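You operate a simulated robot arm through the tools that you are given. There is no shell and no other tool.

You are at the controls of a simulated robot arm. One attempt, no reset.

Task
Move the housing to the blue trolley with the crane.
Fine: hoist till the pointer is in the green, keep out from under the load, land it with the chain slack, then draw the hook pin.

Only the result counts: the job must be done as asked and must still hold three seconds after the hand-in. Knocking over, shifting, dropping, spilling or breaking anything else fails it.

Robot
A 7-joint arm with a fingered hand, fixed in place. Base frame: the origin is at the foot of the arm, x ahead of it, y to its left, z up. Readings come in m, rad, newtons and seconds.
With the tool pointing down near the work surface it reaches from about 0.1 to 0.9 m from the base axis. Its first joint turns from -2.007 to 2.007 rad. Payload 5 kg.
The TCP is the grasp point between the finger pads, 0.032 m short of the fingertips. In the tool frame z runs along the fingers and y along their closing line. The gripper opens to 0.16 m. The gripper's body begins 0.089 m behind the TCP. The gripper is a hand of 4 fingers: y runs from the thumb to the fingers, the wrist lies at [0, 0, -0.267] in the tool frame, and closing takes about 1.5 s.
Orientation is that of the tool frame in the base frame, as a unit quaternion [w, x, y, z]. With the fingers straight down and closing along the base's y, the tool's x points along the base's -x, its y along +y and its z along -z.

Tools
- The arm moves only by the tool apply_moves. Its argument "motion" is a list of rows, each a list of 6 numbers: the shift along the tool's x, y, z in m, then the turn, a rotation vector about the tool's x, y, z in rad. In form: [[dx, dy, dz, rx, ry, rz], ...]. A call has 1 to 20 rows; each row shifts and turns the commanded pose from where the row before left it, along the tool's axes as they then stand. "fingers" is the finger opening in m, from 0 to 0.16, set as the call begins (left out, the last holds). Each row takes 0.2 s and may step no farther than 0.05 m and 0.15 rad from the row before; otherwise, or with a gripper value out of range, the whole call is refused. Where a pose cannot be reached the arm comes as near as it can. A force on the tool above 70 N (or 10 N above the force at the start of the call, whichever is more), or a blocked arm, ends the call early, and 0.2 s more pass. Each finger travels about 0.045 m/s and halts on what it meets, pressing with about 23 N; the grip force reading is that of the motor and also rises with nothing between the fingers. The clock runs only during rows and for 0.2 s after the last one: add rows that do not move to give the fingers time. The reply holds the time, the measured pose of the TCP, the force on the tool along the base axes, the opening and the grip force, in the units named above and with some noise, with the torque about the TCP (base axes, N m) and any sound that the robot's microphone picked up.
- Cameras (640 x 400 px; columns grow to the right, rows downward): "scene" is fixed at [0.047, -0.502, 1.5599]; the picture's right is [-0.59, -0.81, 0.00], its down [-0.67, 0.49, -0.55] and it looks along [0.44, -0.33, -0.84] (base axes); focal length 214 px, centre (320, 200). "wrist" rides on the gripper at [0.08, -0.004, -0.114] in the tool frame; the picture's right is [0.05, 1.00, 0.00], its down [-0.82, 0.04, -0.58] and it looks along [-0.58, 0.03, 0.82] (tool axes); focal length 265 px, centre (320, 200). There is no depth. A picture from a camera that has moved, and an enlarged one, comes with that camera's place and axes in the base frame and with its lens.
- grab_frame(camera): a new picture of that camera. No time passes.
- lift_body(by): slides the trunk up (or, below 0, down) by that many m; the arm rides with it, the base frame stays. It gives what a move gives, with no picture.
- finger_targets(finger1, finger2, finger3, thumb_bend): sets how far each is bent, from 0 (flat) to 1 (curled in); at 0.3 the hand is open as for a grip, at 0.7 the pads meet at the TCP. One left out holds its place. A second passes; each finger stops where it meets its share of the squeeze, and holds until it gets a number again. A gripper value or a shape takes the hand back. It gives what a move gives, with no picture; readings hold the bend of each and the force on the fingers (four entries, about 0 where the hand has none), thumb and palm.
- hand_shape(shape): the hand has 4 fingers and takes this shape, open, in about a second: jaw (thumb against the fingers, like two jaws); tri (thumb and two fingers); tip (a fingertip pinch); poke (one finger out to press); point (the index stretched); flat (the hand flat); cup (the hand cupped); fist (a fist). The gripper value then closes the fingers along that shape, each until it touches; the sizes above hold for jaw. It gives what a move gives, with no picture.
- zoom(camera, box): a new picture of the part [left, top, right, bottom] of that camera's present view, enlarged. No time passes.
- hand_in(): hands the job in; it is judged then, once.

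Nothing tells you positions but the pictures and the camera data. Unless the task says otherwise, let go and move clear before handing in.

The tools are called after "Request:" as a command line: name --pt "numbers of a row" for each row, then --argument value for the rest, lists and objects as JSON in quotes. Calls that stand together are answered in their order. apply_moves: Moves the arm, as the interface text tells. Its arguments: {"type":"object","properties":{"motion":{"type":"array","items":{"type":"array","items":{"type":"number"}}},"fingers":{"type":"number"}},"required":["motion"]} The other tools are called the same way: lift_body (by) slides the trunk up or down; hand_shape (shape) gives the hand a shape; finger_targets (finger1, finger2, finger3, thumb_bend) moves the fingers one by one; grab_frame (camera) takes a picture; zoom (camera, box) takes an enlarged picture of a part of a camera's view; hand_in () hands the job in.

At the start:

```text
time_s: 0.0
ee_pos: [0.5683, -0.2924, 1.4922]
tool_rot: [0.0, 0.0, 1.0, 0.0]
contact_force: [0.1, 0.8, 0.1]
wrist_torque: [-0.04, -0.04, 0.0]
gripper_width: 0.1601
grasp_force: 0.1
shape: jaw
bend: [0.3, 0.3, 0.3, 0.3]
finger forces: [0.0, 0.0, 0.0, 0.0, 0.1, 0.0]
trunk travel left (down, up): [-0.7, 0.29]
```

scene: 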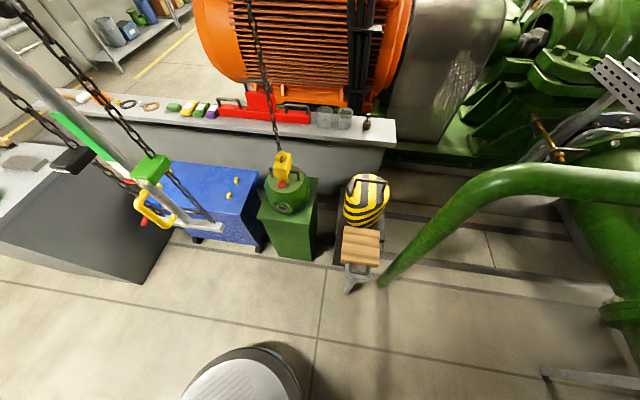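
wrist: 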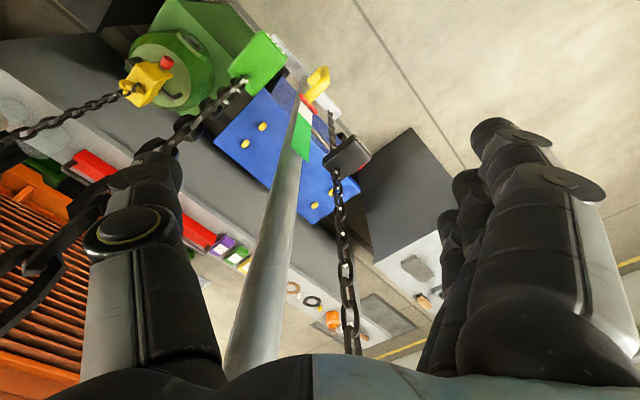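

I see a green housing on a green pedestal hung from a chain with a yellow hook, a blue trolley beside it, and a pair of hand chains with green and black tags. I'll look closer before moving anything.

Request:
zoom --camera "scene" --box '[0, 80, 240, 260]'

Request:
zoom --camera "scene" --box '[220, 120, 400, 300]'

Request:
zoom --camera "scene" --box '[0, 0, 300, 150]'

Request:
zoom --camera "wrist" --box '[80, 0, 440, 240]'

```text
2.22 times, centred on (120, 170) of scene
camera zoom: at [0.047, -0.502, 1.5599], right [-0.59, -0.81, 0.0], down [-0.67, 0.49, -0.55], along [0.44, -0.33, -0.84], focal length 477 px, centre (764, 267)
```

zoom: 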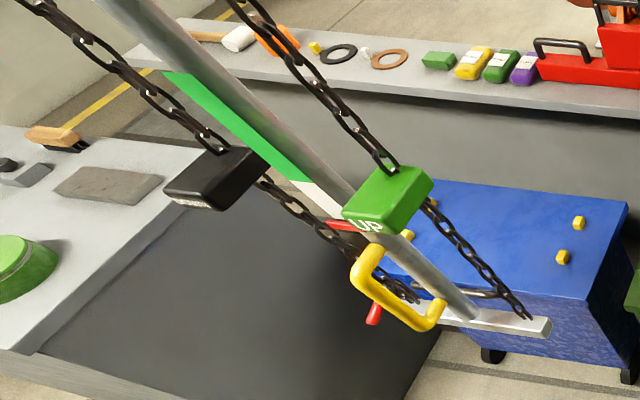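

```text
2.22 times, centred on (310, 210) of scene
camera zoom: at [0.047, -0.502, 1.5599], right [-0.59, -0.81, 0.0], down [-0.67, 0.49, -0.55], along [0.44, -0.33, -0.84], focal length 477 px, centre (342, 178)
```

zoom: 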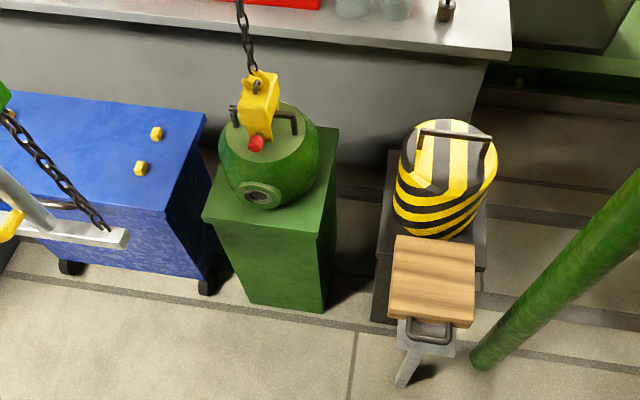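

```text
2.13 times, centred on (150, 75) of scene
camera zoom: at [0.047, -0.502, 1.5599], right [-0.59, -0.81, 0.0], down [-0.67, 0.49, -0.55], along [0.44, -0.33, -0.84], focal length 458 px, centre (683, 467)
```

zoom: 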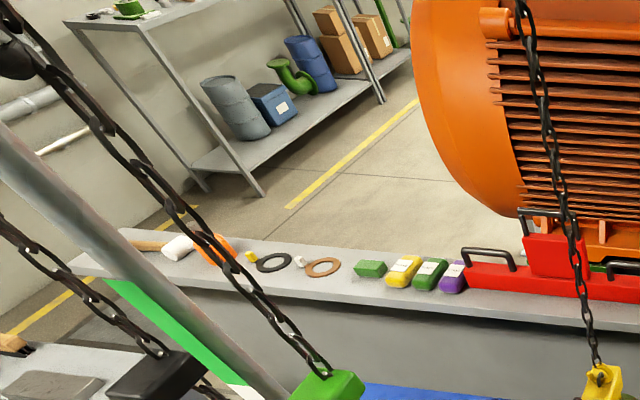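

```text
1.67 times, centred on (260, 120) of wrist
camera zoom: at [0.4856, -0.2964, 1.6052], right [-0.05, 1.0, 0.0], down [0.82, 0.04, 0.58], along [0.58, 0.03, -0.82], focal length 442 px, centre (420, 333)
```

zoom: 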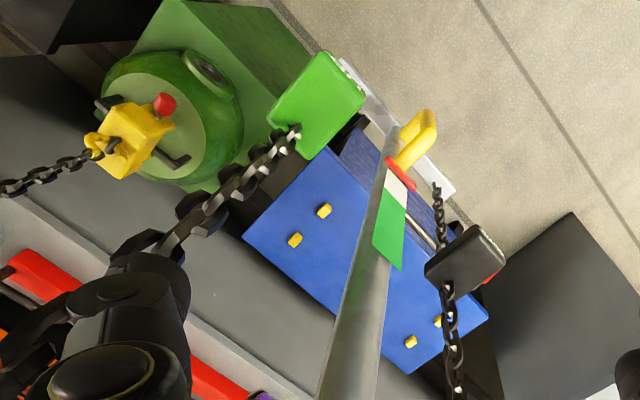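

The UP chain block is near (0.56, -0.39, 1.17), the DOWN block near (0.69, -0.24, 1.18), the mast near (0.64, -0.32), and the trolley top is around z 0.6. I'll back the hand away from the chains and look again.

Request:
apply_moves --pt "0.03 0 0 0 0 0" --pt "0.05 0 0 0 0 0" --pt "0.05 0 0 0 0 0" --pt "0.05 0 0 0 0 0" --pt "0 0 0 0 0 0"

Request:
grab_frame --camera "wrist"

Request:
grab_frame --camera "scene"

```text
time_s: 1.2
ee_pos: [0.3905, -0.2951, 1.4924]
tool_rot: [0.0, -0.001, 1.0, 0.0]
contact_force: [0.2, 0.0, -0.8]
wrist_torque: [-0.01, 0.05, 0.0]
gripper_width: 0.1598
grasp_force: 0.0
shape: jaw
bend: [0.3, 0.3, 0.3, 0.3]
finger forces: [0.1, 0.0, 0.0, 0.0, 0.0, 0.0]
trunk travel left (down, up): [-0.7, 0.29]
```

```text
taken
camera wrist: at [0.3091, -0.2985, 1.6073], right [-0.05, 1.0, 0.0], down [0.82, 0.04, 0.58], along [0.58, 0.03, -0.82], focal length 265 px, centre (320, 200)
```

wrist: 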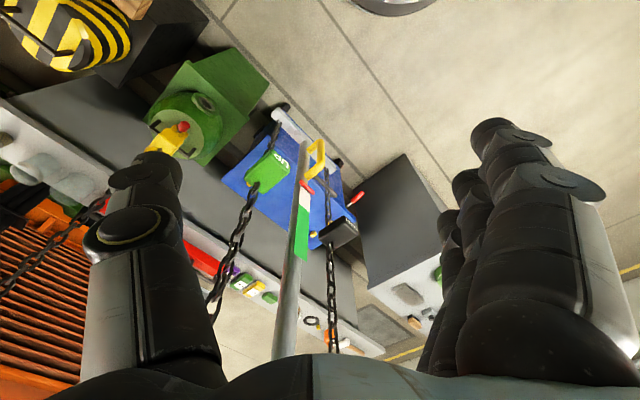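

```text
taken
```

scene: 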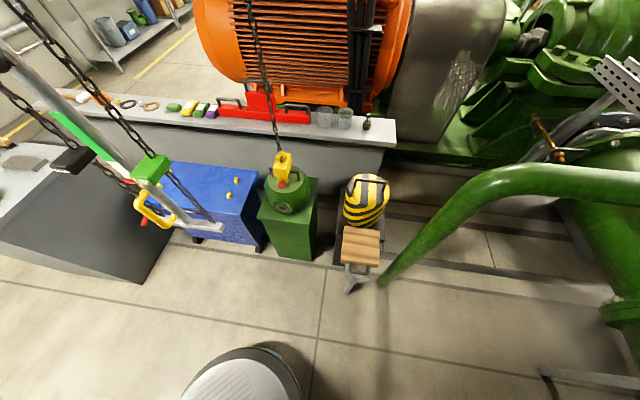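

The view is clearer now; I'm zooming in on the gauge, blocks and trolley.

Request:
zoom --camera "wrist" --box '[200, 90, 380, 270]'

Request:
zoom --camera "wrist" --box '[0, 0, 270, 170]'

Request:
zoom --camera "scene" --box '[110, 130, 250, 260]'

Request:
zoom --camera "scene" --box '[240, 140, 330, 220]'

```text
2.22 times, centred on (290, 180) of wrist
camera zoom: at [0.3091, -0.2985, 1.6073], right [-0.05, 1.0, 0.0], down [0.82, 0.04, 0.58], along [0.58, 0.03, -0.82], focal length 590 px, centre (387, 244)
```

zoom: 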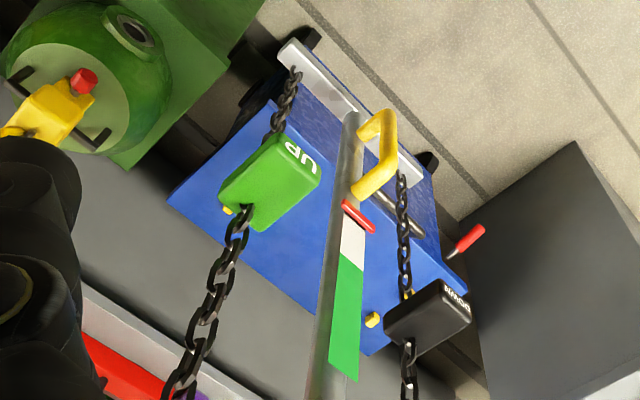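

```text
2.35 times, centred on (135, 85) of wrist
camera zoom: at [0.3091, -0.2985, 1.6073], right [-0.05, 1.0, 0.0], down [0.82, 0.04, 0.58], along [0.58, 0.03, -0.82], focal length 624 px, centre (755, 471)
```

zoom: 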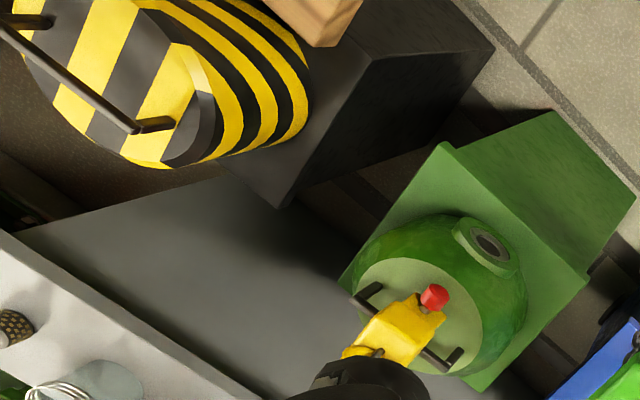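

```text
3.08 times, centred on (180, 195) of scene
camera zoom: at [0.047, -0.502, 1.5599], right [-0.59, -0.81, 0.0], down [-0.67, 0.49, -0.55], along [0.44, -0.33, -0.84], focal length 660 px, centre (751, 215)
```

zoom: 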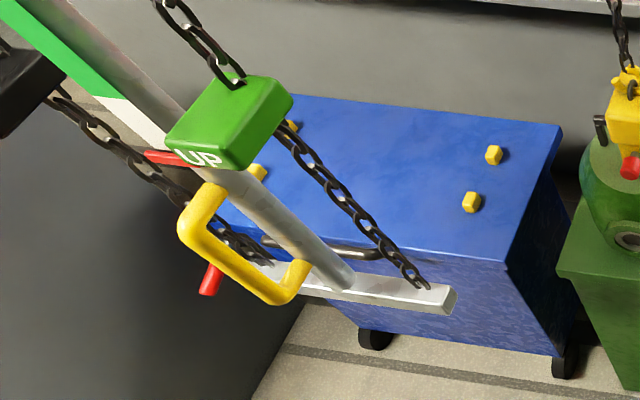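

```text
5.00 times, centred on (285, 180) of scene
camera zoom: at [0.047, -0.502, 1.5599], right [-0.59, -0.81, 0.0], down [-0.67, 0.49, -0.55], along [0.44, -0.33, -0.84], focal length 1072 px, centre (495, 300)
```

zoom: 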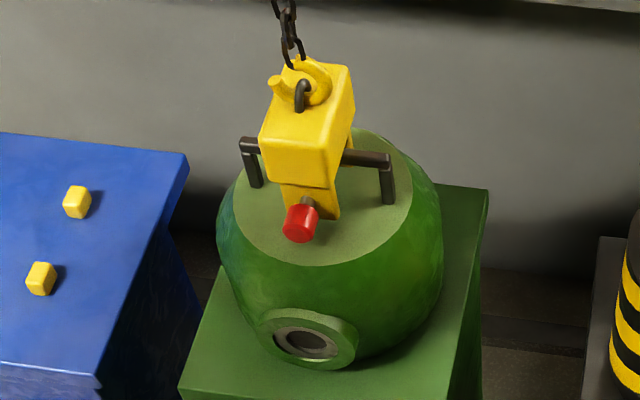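

The gauge runs white to green on the mast with a red pointer at the bottom, and the mast carries a yellow handle that probably slews the jib. I'll tilt the hand up to see what is overhead.

Request:
apply_moves --pt "0 0 0 0 -0.15 0" --pt "0 0 0 0 -0.15 0" --pt "0 0 0 0 -0.15 0" --pt "0 0 0 0 -0.15 0" --pt "0 0 0 0 -0.15 0" --pt "0 0 0 0 -0.15 0" --pt "0 0 0 0 -0.15 0" --pt "0 0 0 0 -0.15 0"

Request:
grab_frame --camera "wrist"

```text
time_s: 3.0
ee_pos: [0.4282, -0.3195, 1.5089]
tool_rot: [0.422, 0.006, 0.907, 0.004]
contact_force: [0.1, 0.4, 0.1]
wrist_torque: [-0.01, -0.02, 0.04]
gripper_width: 0.1602
grasp_force: 0.2
shape: jaw
bend: [0.3, 0.3, 0.3, 0.3]
finger forces: [0.0, 0.0, 0.1, 0.1, 0.0, 0.1]
out of reach, approached as far as the arm can: row 5, 6, 7, 8
trunk travel left (down, up): [-0.7, 0.29]
```

```text
taken
camera wrist: at [0.2883, -0.3216, 1.5201], right [-0.02, 1.0, -0.03], down [0.08, 0.03, 1.0], along [1.0, 0.02, -0.08], focal length 265 px, centre (320, 200)
```

wrist: 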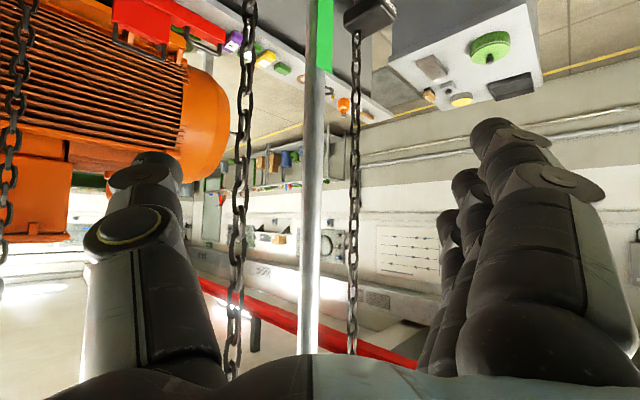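

The image is inverted; there is a red beam overhead that could be the jib. I'll zoom on it.

Request:
zoom --camera "wrist" --box '[190, 220, 430, 380]'

Request:
apply_moves --pt "0 0 0.02 0 -0.15 0" --pt "0 0 0.02 0 -0.15 0" --pt "0 0 0.02 0 -0.15 0" --pt "0 0 0 0 -0.15 0"

Request:
grab_frame --camera "wrist"

```text
2.50 times, centred on (310, 300) of wrist
camera zoom: at [0.2883, -0.3216, 1.5201], right [-0.02, 1.0, -0.03], down [0.08, 0.03, 1.0], along [1.0, 0.02, -0.08], focal length 664 px, centre (345, -50)
```

zoom: 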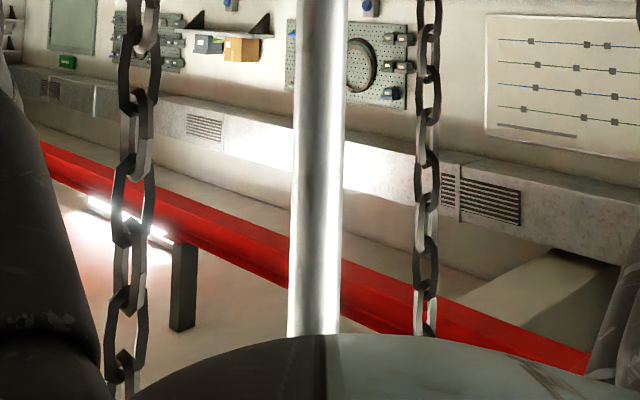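

```text
time_s: 4.0
ee_pos: [0.4829, -0.3274, 1.5302]
tool_rot: [0.467, 0.017, 0.884, 0.009]
contact_force: [0.3, 0.3, -0.5]
wrist_torque: [0.02, 0.02, 0.03]
gripper_width: 0.1598
grasp_force: 0.1
shape: jaw
bend: [0.3, 0.3, 0.3, 0.3]
finger forces: [0.0, 0.0, 0.1, 0.0, 0.0, 0.1]
out of reach, approached as far as the arm can: row 1, 2, 3, 4
trunk travel left (down, up): [-0.7, 0.29]
```

```text
taken
camera wrist: at [0.342, -0.3274, 1.5276], right [-0.01, 1.0, -0.01], down [-0.02, 0.01, 1.0], along [1.0, 0.01, 0.02], focal length 265 px, centre (320, 200)
```

wrist: 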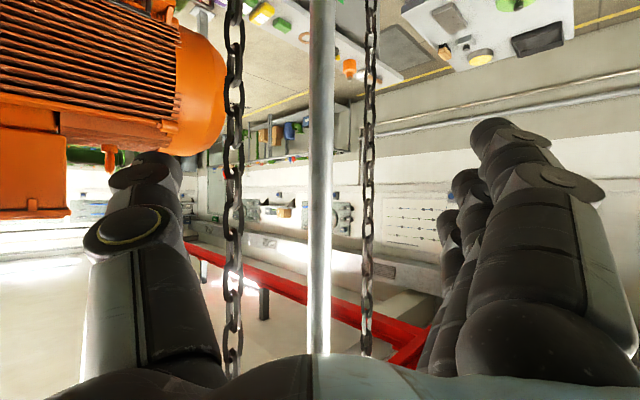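

The overhead view is limited; I'll lower the trunk so the wrist camera views the blocks, gauge and handle level-on.

Request:
lift_body --by -0.3

Request:
grab_frame --camera "wrist"

Request:
grab_frame --camera "scene"

```text
time_s: 7.0
ee_pos: [0.495, -0.3269, 1.198]
tool_rot: [0.431, 0.017, 0.902, 0.007]
contact_force: [-0.4, 0.1, 0.5]
wrist_torque: [-0.02, -0.01, -0.01]
gripper_width: 0.1601
grasp_force: 0.1
shape: jaw
bend: [0.3, 0.3, 0.3, 0.3]
finger forces: [0.0, 0.0, 0.0, 0.0, 0.0, 0.0]
trunk travel left (down, up): [-0.4, 0.59]
```

```text
taken
camera wrist: at [0.3557, -0.3269, 1.2076], right [-0.01, 1.0, -0.01], down [0.06, 0.01, 1.0], along [1.0, 0.01, -0.06], focal length 265 px, centre (320, 200)
```

wrist: 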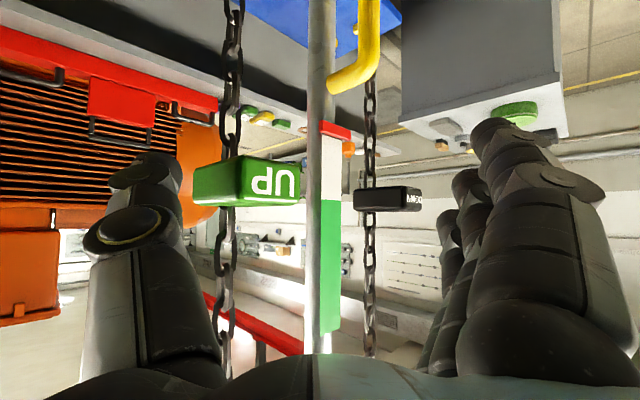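

```text
taken
```

scene: 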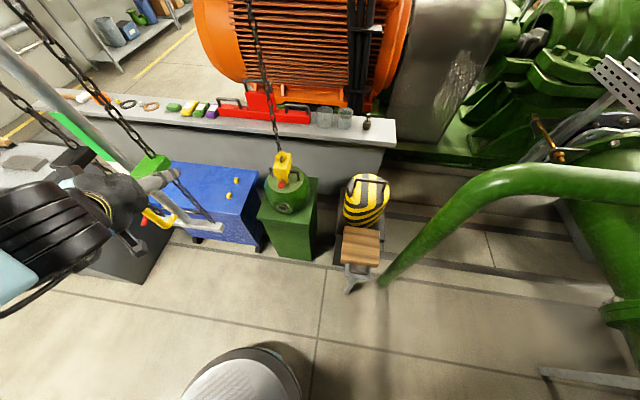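

Level view: the UP block sits at about (0.562, -0.395, 1.18), roughly 5 cm wide, with its long axis at 45° pointing toward the robot. I'll check how the commanded pose behaves with a small sideways move while narrowing the fingers.

Request:
apply_moves --pt "0 0.03 0 0 0 0" --pt "0 0 0 0 0 0" --pt "0 0 0 0 0 0" --pt "0 0 0 0 0 0" --fingers 0.09

```text
time_s: 8.2
ee_pos: [0.4946, -0.3047, 1.188]
tool_rot: [0.429, 0.025, 0.903, 0.013]
contact_force: [-2.2, -6.3, -0.2]
wrist_torque: [-0.1, 0.03, -0.31]
gripper_width: 0.0931
grasp_force: 0.1
shape: jaw
bend: [0.71, 0.71, 0.71, 0.69]
finger forces: [0.0, 0.0, 0.0, 0.0, 5.4, 0.0]
trunk travel left (down, up): [-0.4, 0.59]
stopped in row 4: the arm was blocked; the commanded pose is now the measured one
```

The thumb seems to have touched the UP block as it closed; I'll look before backing off.

Request:
grab_frame --camera "wrist"

Request:
grab_frame --camera "scene"

```text
taken
camera wrist: at [0.3541, -0.3032, 1.1984], right [0.0, 1.0, 0.01], down [0.07, -0.01, 1.0], along [1.0, 0.0, -0.07], focal length 265 px, centre (320, 200)
```

wrist: 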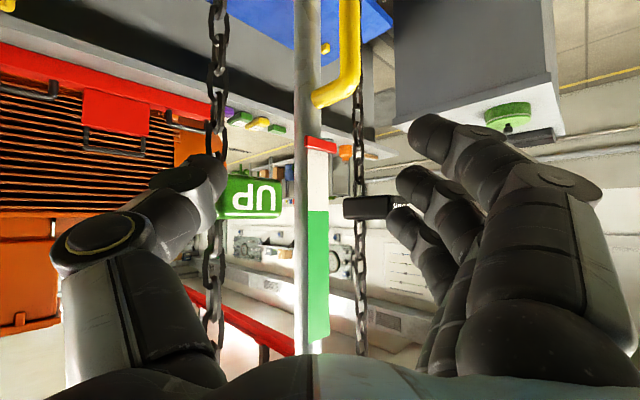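

```text
taken
```

scene: 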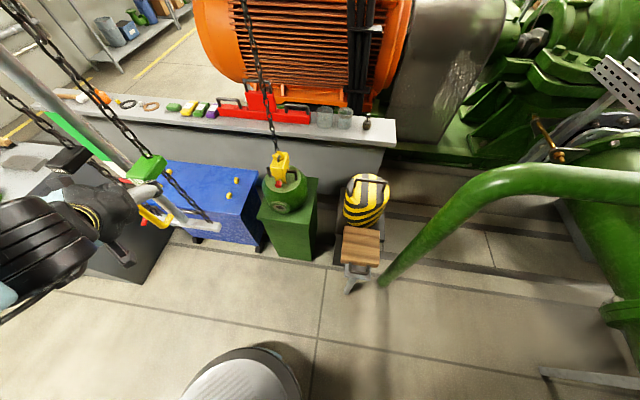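

The thumb pushed the UP block slightly, and the mast seems to have turned a little. I'll open the fingers and retract straight back.

Request:
apply_moves --pt "0 0 0 0 0 0" --pt "0 0 0 0 0 0" --pt "0 0 0 0 0 0" --pt "0 0 0 0 0 0" --pt "0 0 0 0 0 0" --fingers 0.16

Request:
grab_frame --camera "wrist"

Request:
grab_frame --camera "scene"

```text
time_s: 9.4
ee_pos: [0.495, -0.3025, 1.1904]
tool_rot: [0.428, 0.023, 0.903, 0.015]
contact_force: [-0.3, 0.8, -0.2]
wrist_torque: [0.0, 0.0, 0.01]
gripper_width: 0.1599
grasp_force: 0.1
shape: jaw
bend: [0.3, 0.3, 0.3, 0.3]
finger forces: [0.0, 0.1, 0.1, 0.1, 0.0, 0.0]
trunk travel left (down, up): [-0.4, 0.59]
```

```text
taken
camera wrist: at [0.3552, -0.3014, 1.2004], right [0.0, 1.0, 0.01], down [0.07, -0.01, 1.0], along [1.0, 0.0, -0.07], focal length 265 px, centre (320, 200)
```

wrist: 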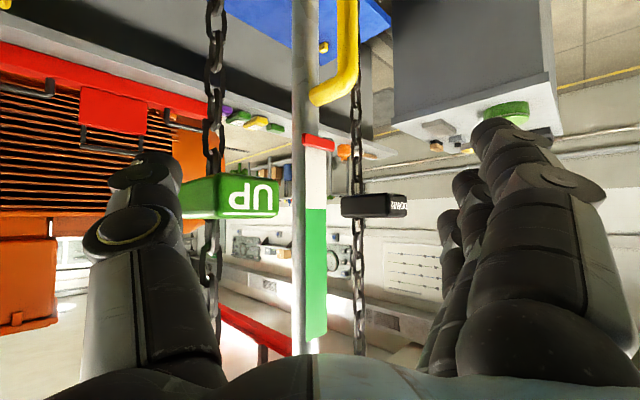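

```text
taken
```

scene: 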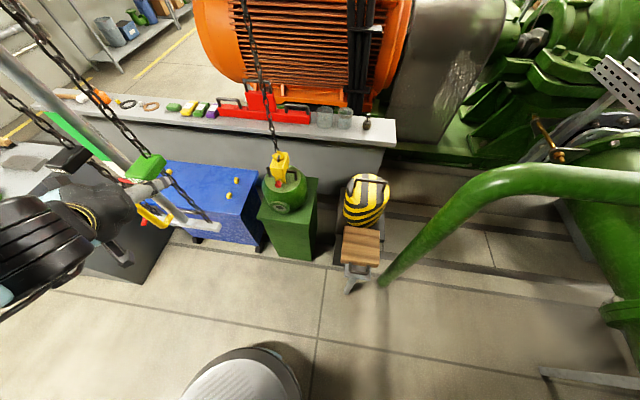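

The mast did turn by a few degrees. I'll check whether the hoist chain above the hook is still vertical.

Request:
zoom --camera "scene" --box '[200, 0, 340, 200]'

Request:
zoom --camera "scene" --box '[100, 130, 240, 260]'

```text
2.00 times, centred on (270, 100) of scene
camera zoom: at [0.047, -0.502, 1.5599], right [-0.59, -0.81, 0.0], down [-0.67, 0.49, -0.55], along [0.44, -0.33, -0.84], focal length 429 px, centre (420, 400)
```

zoom: 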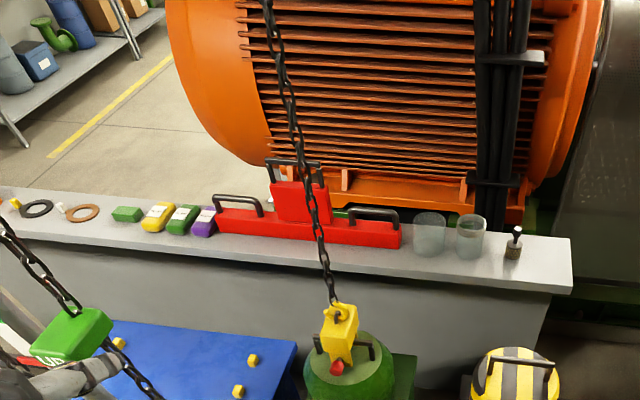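

```text
3.08 times, centred on (170, 195) of scene
camera zoom: at [0.047, -0.502, 1.5599], right [-0.59, -0.81, 0.0], down [-0.67, 0.49, -0.55], along [0.44, -0.33, -0.84], focal length 660 px, centre (782, 215)
```

zoom: 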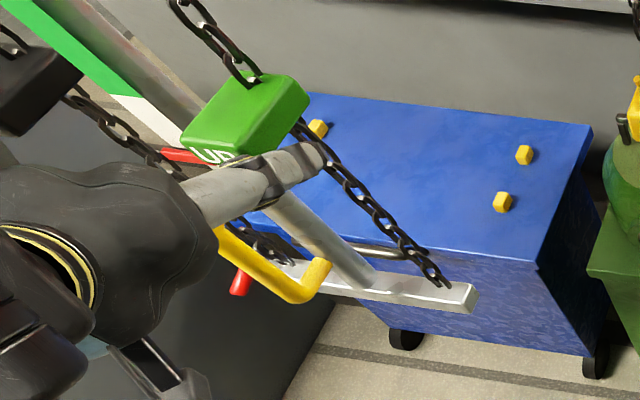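

The hook pin seems to have shifted by about 3 px; I'll compare the housing with the same zoom as before.

Request:
zoom --camera "scene" --box '[240, 140, 330, 220]'

```text
5.00 times, centred on (285, 180) of scene
camera zoom: at [0.047, -0.502, 1.5599], right [-0.59, -0.81, 0.0], down [-0.67, 0.49, -0.55], along [0.44, -0.33, -0.84], focal length 1072 px, centre (495, 300)
```

zoom: 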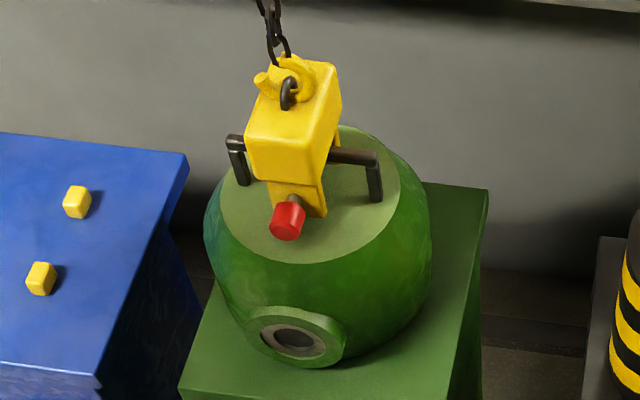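

The crane follows very small pushes on the mast, and the housing and hook moved with it by about 1 cm. I need to see the overhead structure to find the slew axis, so I'll retract to the left and look up at it.

Request:
apply_moves --pt "0.031 0 -0.039 0 0 0" --pt "0.031 0 -0.039 0 0 0" --pt "0 0.05 0 0 0 0" --pt "0 0.05 0 0 0 0" --pt "0 0.05 0 0 0 0" --pt "0 0.05 0 0 0 0" --pt "0 0.05 0 0 0 0" --pt "0 0.05 0 0 0 0" --pt "0 0.05 0 0 0 0" --pt "0 0.05 0 0 0 0" --pt "0 0.05 0 0 0 0" --pt "0 0.05 0 0 0 0"

Request:
apply_moves --pt "0 0 0.03 0 -0.136 0" --pt "0 0 0.03 0 -0.136 0" --pt "0 0 0 0 -0.136 0" --pt "0 0 0 0 -0.136 0" --pt "0 0 0 0 -0.136 0" --pt "0 0 0 0.131 0 0" --pt "0 0 0 0.131 0 0" --pt "0 0 0 0.131 0 0" --pt "0 0 0 0.131 0 0" --pt "0 0 0 0.131 0 0" --pt "0 0 0 0.131 0 0"

Request:
grab_frame --camera "wrist"

```text
time_s: 12.2
ee_pos: [0.5548, -0.0347, 1.0921]
tool_rot: [0.401, 0.032, 0.915, 0.016]
contact_force: [0.3, -0.1, 0.2]
wrist_torque: [0.0, 0.03, 0.0]
gripper_width: 0.1601
grasp_force: 0.0
shape: jaw
bend: [0.3, 0.3, 0.3, 0.3]
finger forces: [0.0, 0.0, 0.1, 0.0, 0.1, 0.0]
out of reach, approached as far as the arm can: row 2, 3, 4, 5, 6, 7, 8, 9, 10, 11, 12
trunk travel left (down, up): [-0.4, 0.59]
stopped in row 12: the arm was blocked; the commanded pose is now the measured one
```

```text
time_s: 13.6
ee_pos: [0.4617, -0.4362, 1.1903]
tool_rot: [0.657, 0.309, 0.633, -0.269]
contact_force: [-36.5, 30.4, 2.3]
wrist_torque: [0.77, 0.51, 5.37]
gripper_width: 0.1599
grasp_force: 0.0
shape: jaw
bend: [0.08, 0.31, 0.3, 0.3]
finger forces: [37.2, 9.1, 0.1, 0.0, 0.1, 0.0]
out of reach, approached as far as the arm can: row 1, 2, 3, 4, 5
trunk travel left (down, up): [-0.4, 0.59]
stopped in row 6: the force on the tool passed its limit at 116 N (the readings are from after the stop); the commanded pose is now the measured one
```

```text
taken
camera wrist: at [0.386, -0.3499, 1.1093], right [0.75, 0.66, 0.01], down [-0.4, 0.43, 0.81], along [0.53, -0.61, 0.58], focal length 265 px, centre (320, 200)
```

wrist: 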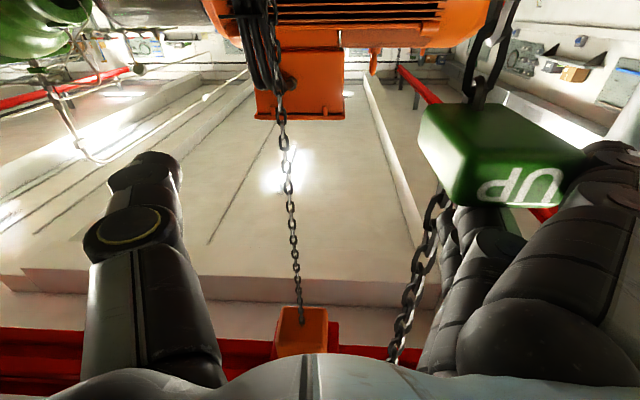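

I should not have chained those calls: the arm swung and its fingers are pressing on the UP block. I'll check the state before moving anything.

Request:
grab_frame --camera "scene"

Request:
zoom --camera "scene" --box '[240, 140, 330, 220]'

Request:
zoom --camera "wrist" --box '[200, 200, 500, 400]'

```text
taken
```

scene: 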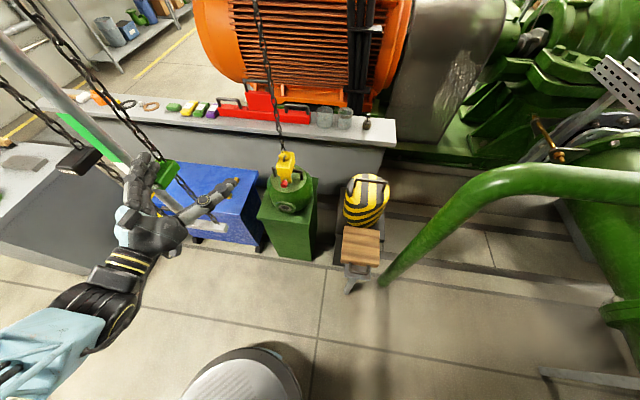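

```text
5.00 times, centred on (285, 180) of scene
camera zoom: at [0.047, -0.502, 1.5599], right [-0.59, -0.81, 0.0], down [-0.67, 0.49, -0.55], along [0.44, -0.33, -0.84], focal length 1072 px, centre (495, 300)
```

zoom: 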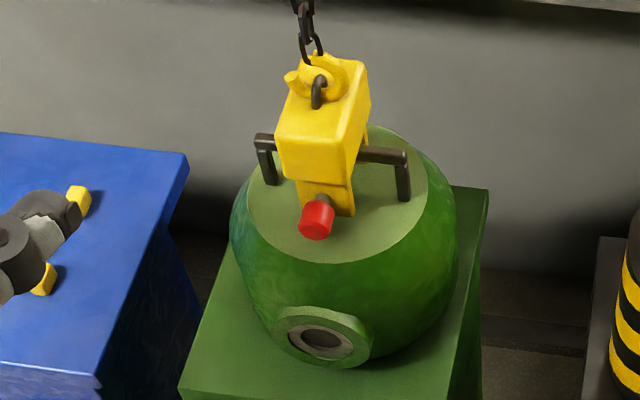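

```text
2.00 times, centred on (350, 300) of wrist
camera zoom: at [0.386, -0.3499, 1.1093], right [0.75, 0.66, 0.01], down [-0.4, 0.43, 0.81], along [0.53, -0.61, 0.58], focal length 531 px, centre (260, 0)
```

zoom: 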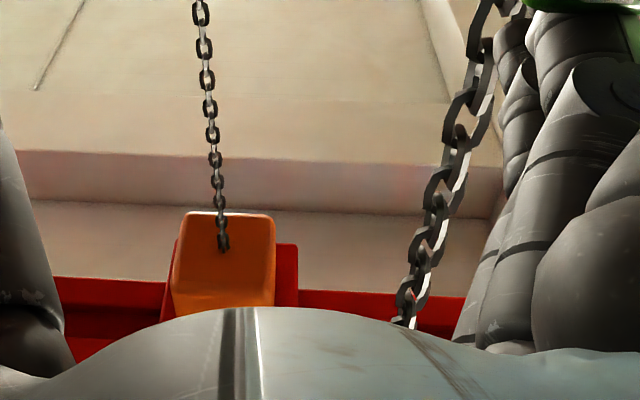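

Now the overhead is clear: the hoist hangs from a straight red monorail beam running at 45° (toward +x+y), so the crane slides along it and the handle pushes it. The housing is still safe on its pedestal. I'll ease the fingers off the block in small steps.

Request:
apply_moves --pt "0 -0.015 0 0 0 0" --pt "0 -0.015 0 0 0 0" --pt "0 0 -0.02 0 0 0" --pt "0 0 -0.02 0 0 0" --pt "0 0 -0.02 0 0 0"

Request:
grab_frame --camera "wrist"

```text
time_s: 14.8
ee_pos: [0.4387, -0.447, 1.2111]
tool_rot: [0.652, 0.3, 0.64, -0.275]
contact_force: [0.7, -0.3, 0.3]
wrist_torque: [0.05, 0.01, 0.0]
gripper_width: 0.1599
grasp_force: 0.1
shape: jaw
bend: [0.3, 0.3, 0.3, 0.3]
finger forces: [0.1, 0.0, 0.1, 0.1, 0.1, 0.0]
out of reach, approached as far as the arm can: row 3, 4, 5
trunk travel left (down, up): [-0.4, 0.59]
```

```text
taken
camera wrist: at [0.3615, -0.3622, 1.1314], right [0.74, 0.67, -0.01], down [-0.38, 0.44, 0.82], along [0.55, -0.6, 0.58], focal length 265 px, centre (320, 200)
```

wrist: 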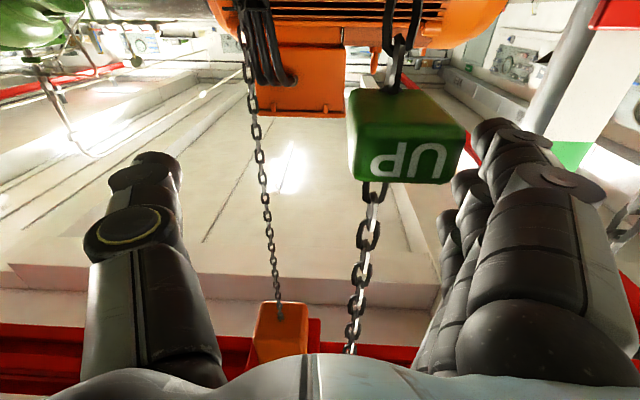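

Request:
grab_frame --camera "scene"

Request:
zoom --camera "scene" --box '[240, 140, 330, 220]'

Request:
zoom --camera "scene" --box '[100, 130, 240, 260]'

```text
taken
```

scene: 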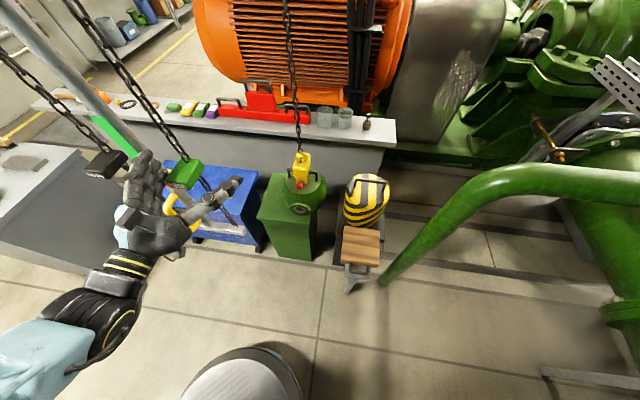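

```text
5.00 times, centred on (285, 180) of scene
camera zoom: at [0.047, -0.502, 1.5599], right [-0.59, -0.81, 0.0], down [-0.67, 0.49, -0.55], along [0.44, -0.33, -0.84], focal length 1072 px, centre (495, 300)
```

zoom: 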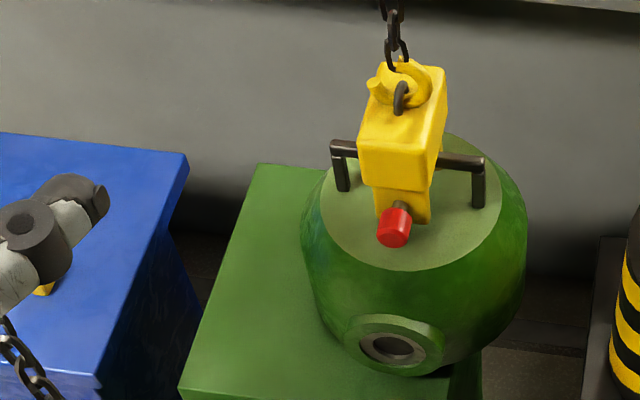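

```text
3.08 times, centred on (170, 195) of scene
camera zoom: at [0.047, -0.502, 1.5599], right [-0.59, -0.81, 0.0], down [-0.67, 0.49, -0.55], along [0.44, -0.33, -0.84], focal length 660 px, centre (782, 215)
```

zoom: 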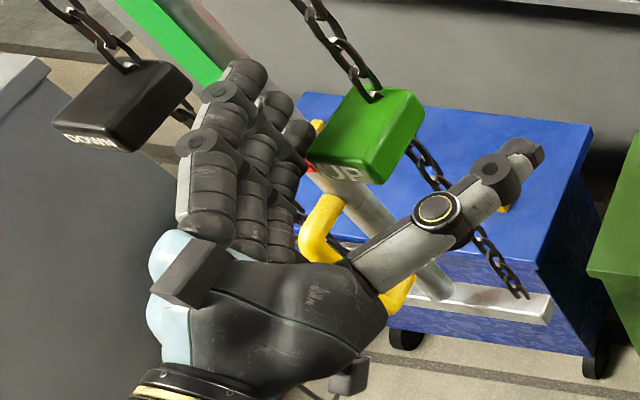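

The crane rolled on after I released it and the housing has slid about 8 cm toward the pedestal's edge, so I must stop it. The UP block is between my thumb and fingers, so I'll centre on it and close gently to hold the crane.

Request:
apply_moves --pt "0.015 0.02 0 0 0 0" --pt "0.015 0.02 0 0 0 0" --pt "0 0 0 0 0 0" --pt "0 0 0 0 0 0" --fingers 0.04

Request:
zoom --camera "scene" --box '[240, 140, 330, 220]'

Request:
grab_frame --camera "wrist"

```text
time_s: 15.8
ee_pos: [0.4679, -0.4333, 1.194]
tool_rot: [0.658, 0.31, 0.631, -0.268]
contact_force: [0.1, -0.3, 0.2]
wrist_torque: [-0.02, 0.02, 0.03]
gripper_width: 0.0727
grasp_force: 0.0
shape: jaw
bend: [0.73, 0.73, 0.73, 0.7]
finger forces: [0.1, 0.0, 0.1, 0.0, 0.1, 0.0]
out of reach, approached as far as the arm can: row 1, 2
trunk travel left (down, up): [-0.4, 0.59]
```

```text
5.00 times, centred on (285, 180) of scene
camera zoom: at [0.047, -0.502, 1.5599], right [-0.59, -0.81, 0.0], down [-0.67, 0.49, -0.55], along [0.44, -0.33, -0.84], focal length 1072 px, centre (495, 300)
```

zoom: 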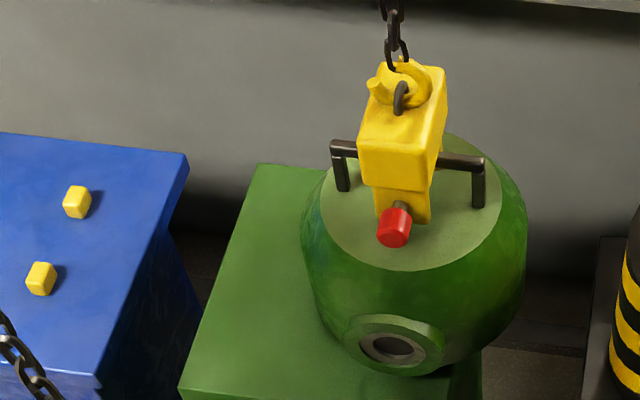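

```text
taken
camera wrist: at [0.3933, -0.3469, 1.1129], right [0.75, 0.66, 0.02], down [-0.4, 0.43, 0.81], along [0.53, -0.61, 0.59], focal length 265 px, centre (320, 200)
```

wrist: 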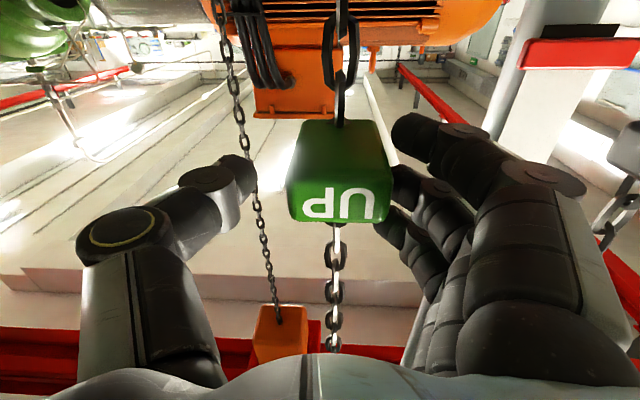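

The crane has stopped and the housing still sits on the pedestal. The UP block is centred in the hand, so I'll finish closing on it.

Request:
apply_moves --pt "0 0.005 0 0 0 0" --pt "0 0 0 0 0 0" --pt "0 0 0 0 0 0" --pt "0 0 0 0 0 0" --pt "0 0 0 0 0 0" --fingers 0.02

Request:
grab_frame --camera "wrist"

Request:
grab_frame --camera "scene"

```text
time_s: 16.9
ee_pos: [0.4722, -0.4292, 1.1956]
tool_rot: [0.659, 0.311, 0.631, -0.268]
contact_force: [-0.1, -1.7, -0.8]
wrist_torque: [0.07, -0.05, 0.06]
gripper_width: 0.033
grasp_force: 15.0
shape: jaw
bend: [0.73, 0.73, 0.66, 0.7]
finger forces: [5.2, 5.1, 0.0, 0.1, 11.2, 0.0]
trunk travel left (down, up): [-0.4, 0.59]
```

```text
taken
camera wrist: at [0.3973, -0.3437, 1.1133], right [0.75, 0.66, 0.02], down [-0.4, 0.43, 0.81], along [0.53, -0.61, 0.59], focal length 265 px, centre (320, 200)
```

wrist: 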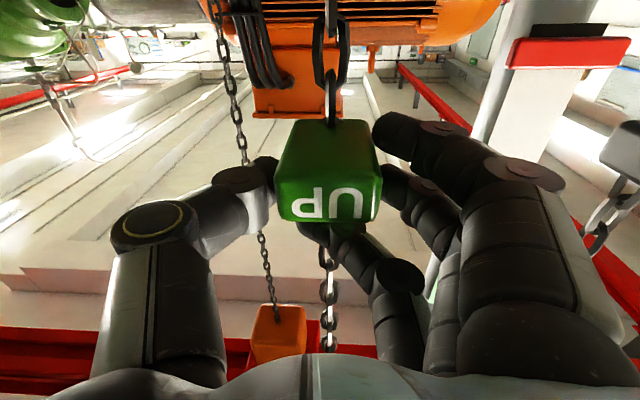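

```text
taken
```

scene: 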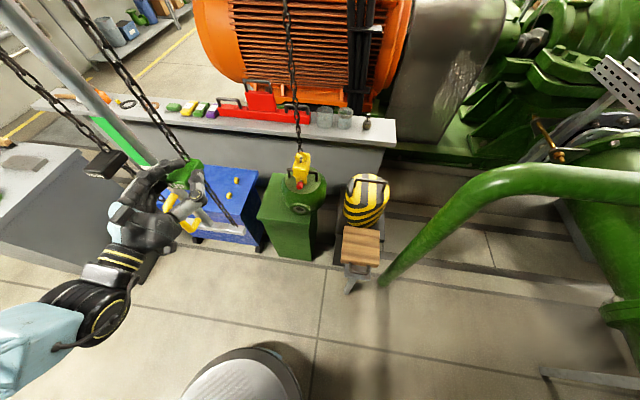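

I have the UP block gripped, with one finger hooked over its top. I'll pull it down with the trunk a little and watch the pointer.

Request:
lift_body --by -0.05

Request:
grab_frame --camera "wrist"

Request:
grab_frame --camera "scene"

Request:
zoom --camera "scene" --box '[250, 130, 340, 210]'

```text
time_s: 17.9
ee_pos: [0.4725, -0.4291, 1.143]
tool_rot: [0.657, 0.311, 0.632, -0.268]
contact_force: [1.2, -8.1, 0.7]
wrist_torque: [0.02, -0.06, 0.06]
gripper_width: 0.0319
grasp_force: 23.1
shape: jaw
bend: [0.73, 0.73, 0.68, 0.7]
finger forces: [8.4, 7.5, 0.0, 0.0, 20.3, 0.0]
trunk travel left (down, up): [-0.35, 0.64]
```

```text
taken
camera wrist: at [0.3969, -0.3436, 1.0621], right [0.75, 0.66, 0.02], down [-0.4, 0.43, 0.81], along [0.53, -0.61, 0.58], focal length 265 px, centre (320, 200)
```

wrist: 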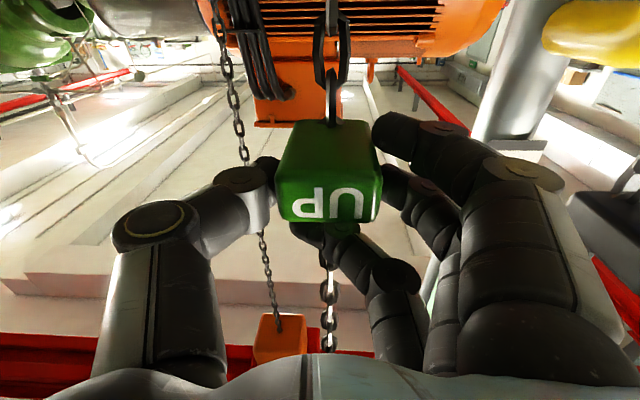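

```text
taken
```

scene: 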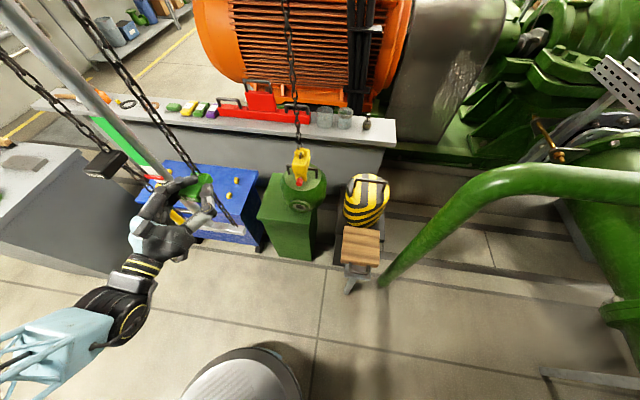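

```text
5.00 times, centred on (295, 170) of scene
camera zoom: at [0.047, -0.502, 1.5599], right [-0.59, -0.81, 0.0], down [-0.67, 0.49, -0.55], along [0.44, -0.33, -0.84], focal length 1072 px, centre (445, 350)
```

zoom: 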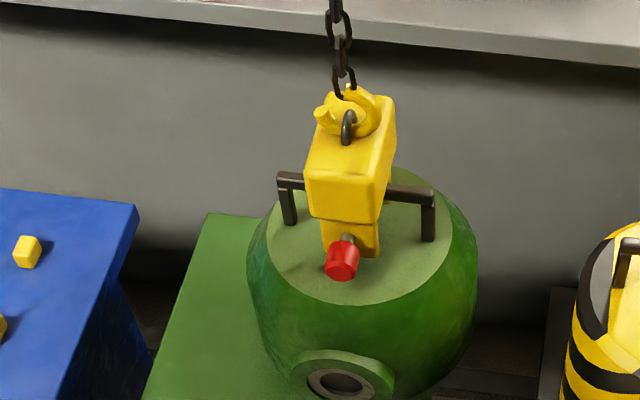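

The load rose slightly, so pulling the block hoists it. I'll check the pointer against the gauge.

Request:
zoom --camera "scene" --box '[70, 90, 230, 240]'

```text
2.67 times, centred on (150, 165) of scene
camera zoom: at [0.047, -0.502, 1.5599], right [-0.59, -0.81, 0.0], down [-0.67, 0.49, -0.55], along [0.44, -0.33, -0.84], focal length 572 px, centre (773, 293)
```

zoom: 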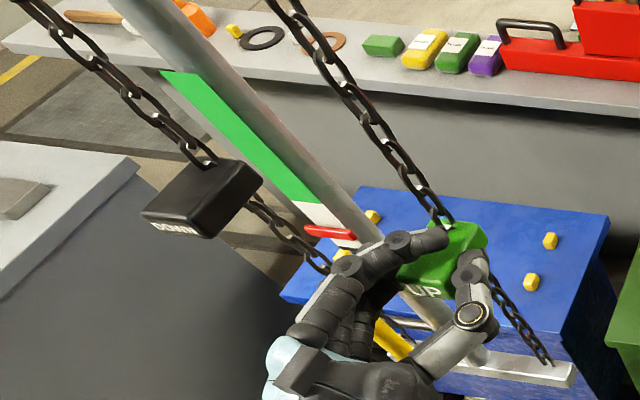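

The pointer is in the white and rising; the green starts a bit higher. I'll keep pulling.

Request:
lift_body --by -0.05

Request:
zoom --camera "scene" --box '[70, 90, 230, 240]'

Request:
zoom --camera "scene" --box '[250, 130, 340, 210]'

Request:
grab_frame --camera "wrist"

```text
time_s: 18.8
ee_pos: [0.4717, -0.4293, 1.0942]
tool_rot: [0.657, 0.31, 0.632, -0.269]
contact_force: [0.3, -8.2, 5.5]
wrist_torque: [-0.03, -0.09, -0.05]
gripper_width: 0.0321
grasp_force: 23.2
shape: jaw
bend: [0.73, 0.73, 0.68, 0.7]
finger forces: [7.8, 7.5, 0.0, 0.0, 21.2, 0.0]
trunk travel left (down, up): [-0.3, 0.69]
```

```text
2.67 times, centred on (150, 165) of scene
camera zoom: at [0.047, -0.502, 1.5599], right [-0.59, -0.81, 0.0], down [-0.67, 0.49, -0.55], along [0.44, -0.33, -0.84], focal length 572 px, centre (773, 293)
```

zoom: 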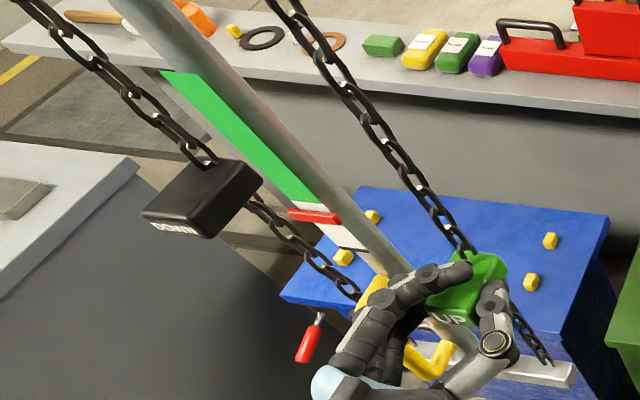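

```text
5.00 times, centred on (295, 170) of scene
camera zoom: at [0.047, -0.502, 1.5599], right [-0.59, -0.81, 0.0], down [-0.67, 0.49, -0.55], along [0.44, -0.33, -0.84], focal length 1072 px, centre (445, 350)
```

zoom: 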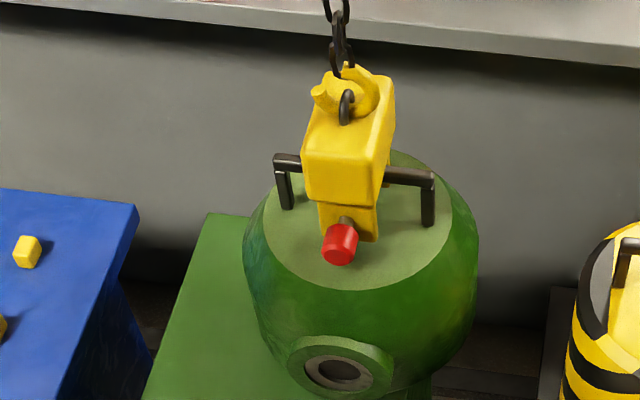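

```text
taken
camera wrist: at [0.397, -0.3436, 1.0127], right [0.75, 0.66, 0.02], down [-0.4, 0.43, 0.81], along [0.53, -0.61, 0.58], focal length 265 px, centre (320, 200)
```

wrist: 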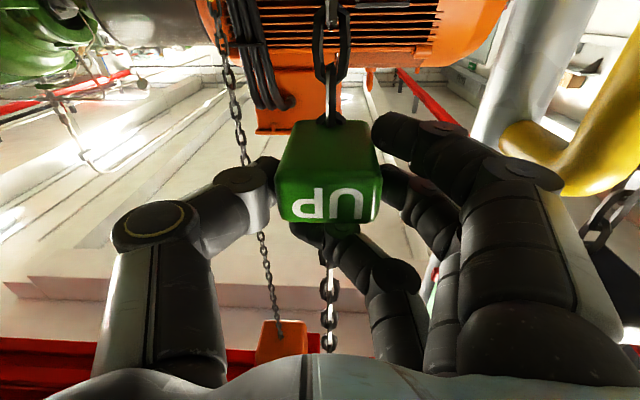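

The pointer is just below the green, but the hand is getting close to the yellow handle. I'll check the clearance before pulling further.

Request:
zoom --camera "wrist" --box '[400, 50, 640, 400]'

Request:
zoom --camera "scene" --box '[130, 150, 220, 240]'

```text
1.14 times, centred on (520, 225) of wrist
camera zoom: at [0.397, -0.3436, 1.0127], right [0.75, 0.66, 0.02], down [-0.4, 0.43, 0.81], along [0.53, -0.61, 0.58], focal length 303 px, centre (91, 171)
```

zoom: 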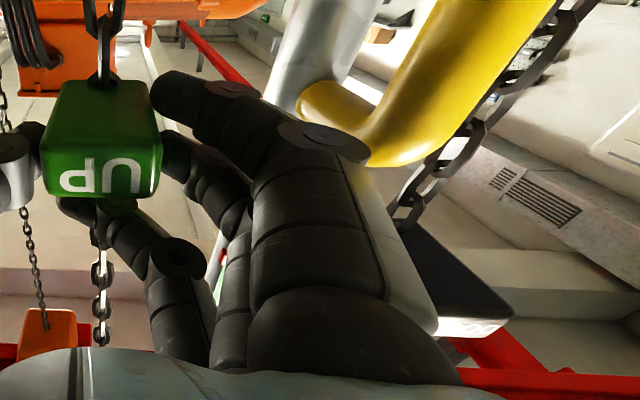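

```text
4.44 times, centred on (175, 195) of scene
camera zoom: at [0.047, -0.502, 1.5599], right [-0.59, -0.81, 0.0], down [-0.67, 0.49, -0.55], along [0.44, -0.33, -0.84], focal length 953 px, centre (964, 222)
```

zoom: 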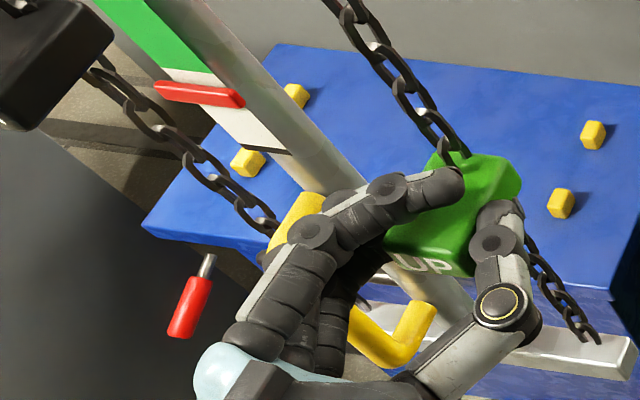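

The finger knuckles run close beside the handle but the motion is purely vertical. I'll go down in small steps and watch the force.

Request:
lift_body --by -0.02

Request:
zoom --camera "scene" --box '[110, 130, 220, 230]'

```text
time_s: 19.5
ee_pos: [0.4708, -0.4295, 1.0774]
tool_rot: [0.66, 0.31, 0.629, -0.269]
contact_force: [-5.1, -8.7, 33.6]
wrist_torque: [-0.3, -0.3, -0.09]
gripper_width: 0.0297
grasp_force: 23.2
shape: jaw
bend: [0.75, 0.73, 0.68, 0.7]
finger forces: [0.0, 9.6, 13.3, 0.0, 18.4, 0.0]
trunk travel left (down, up): [-0.28, 0.71]
```

```text
4.00 times, centred on (165, 180) of scene
camera zoom: at [0.047, -0.502, 1.5599], right [-0.59, -0.81, 0.0], down [-0.67, 0.49, -0.55], along [0.44, -0.33, -0.84], focal length 858 px, centre (940, 280)
```

zoom: 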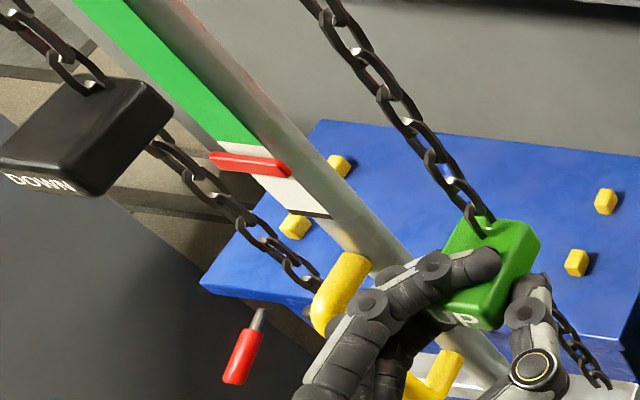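

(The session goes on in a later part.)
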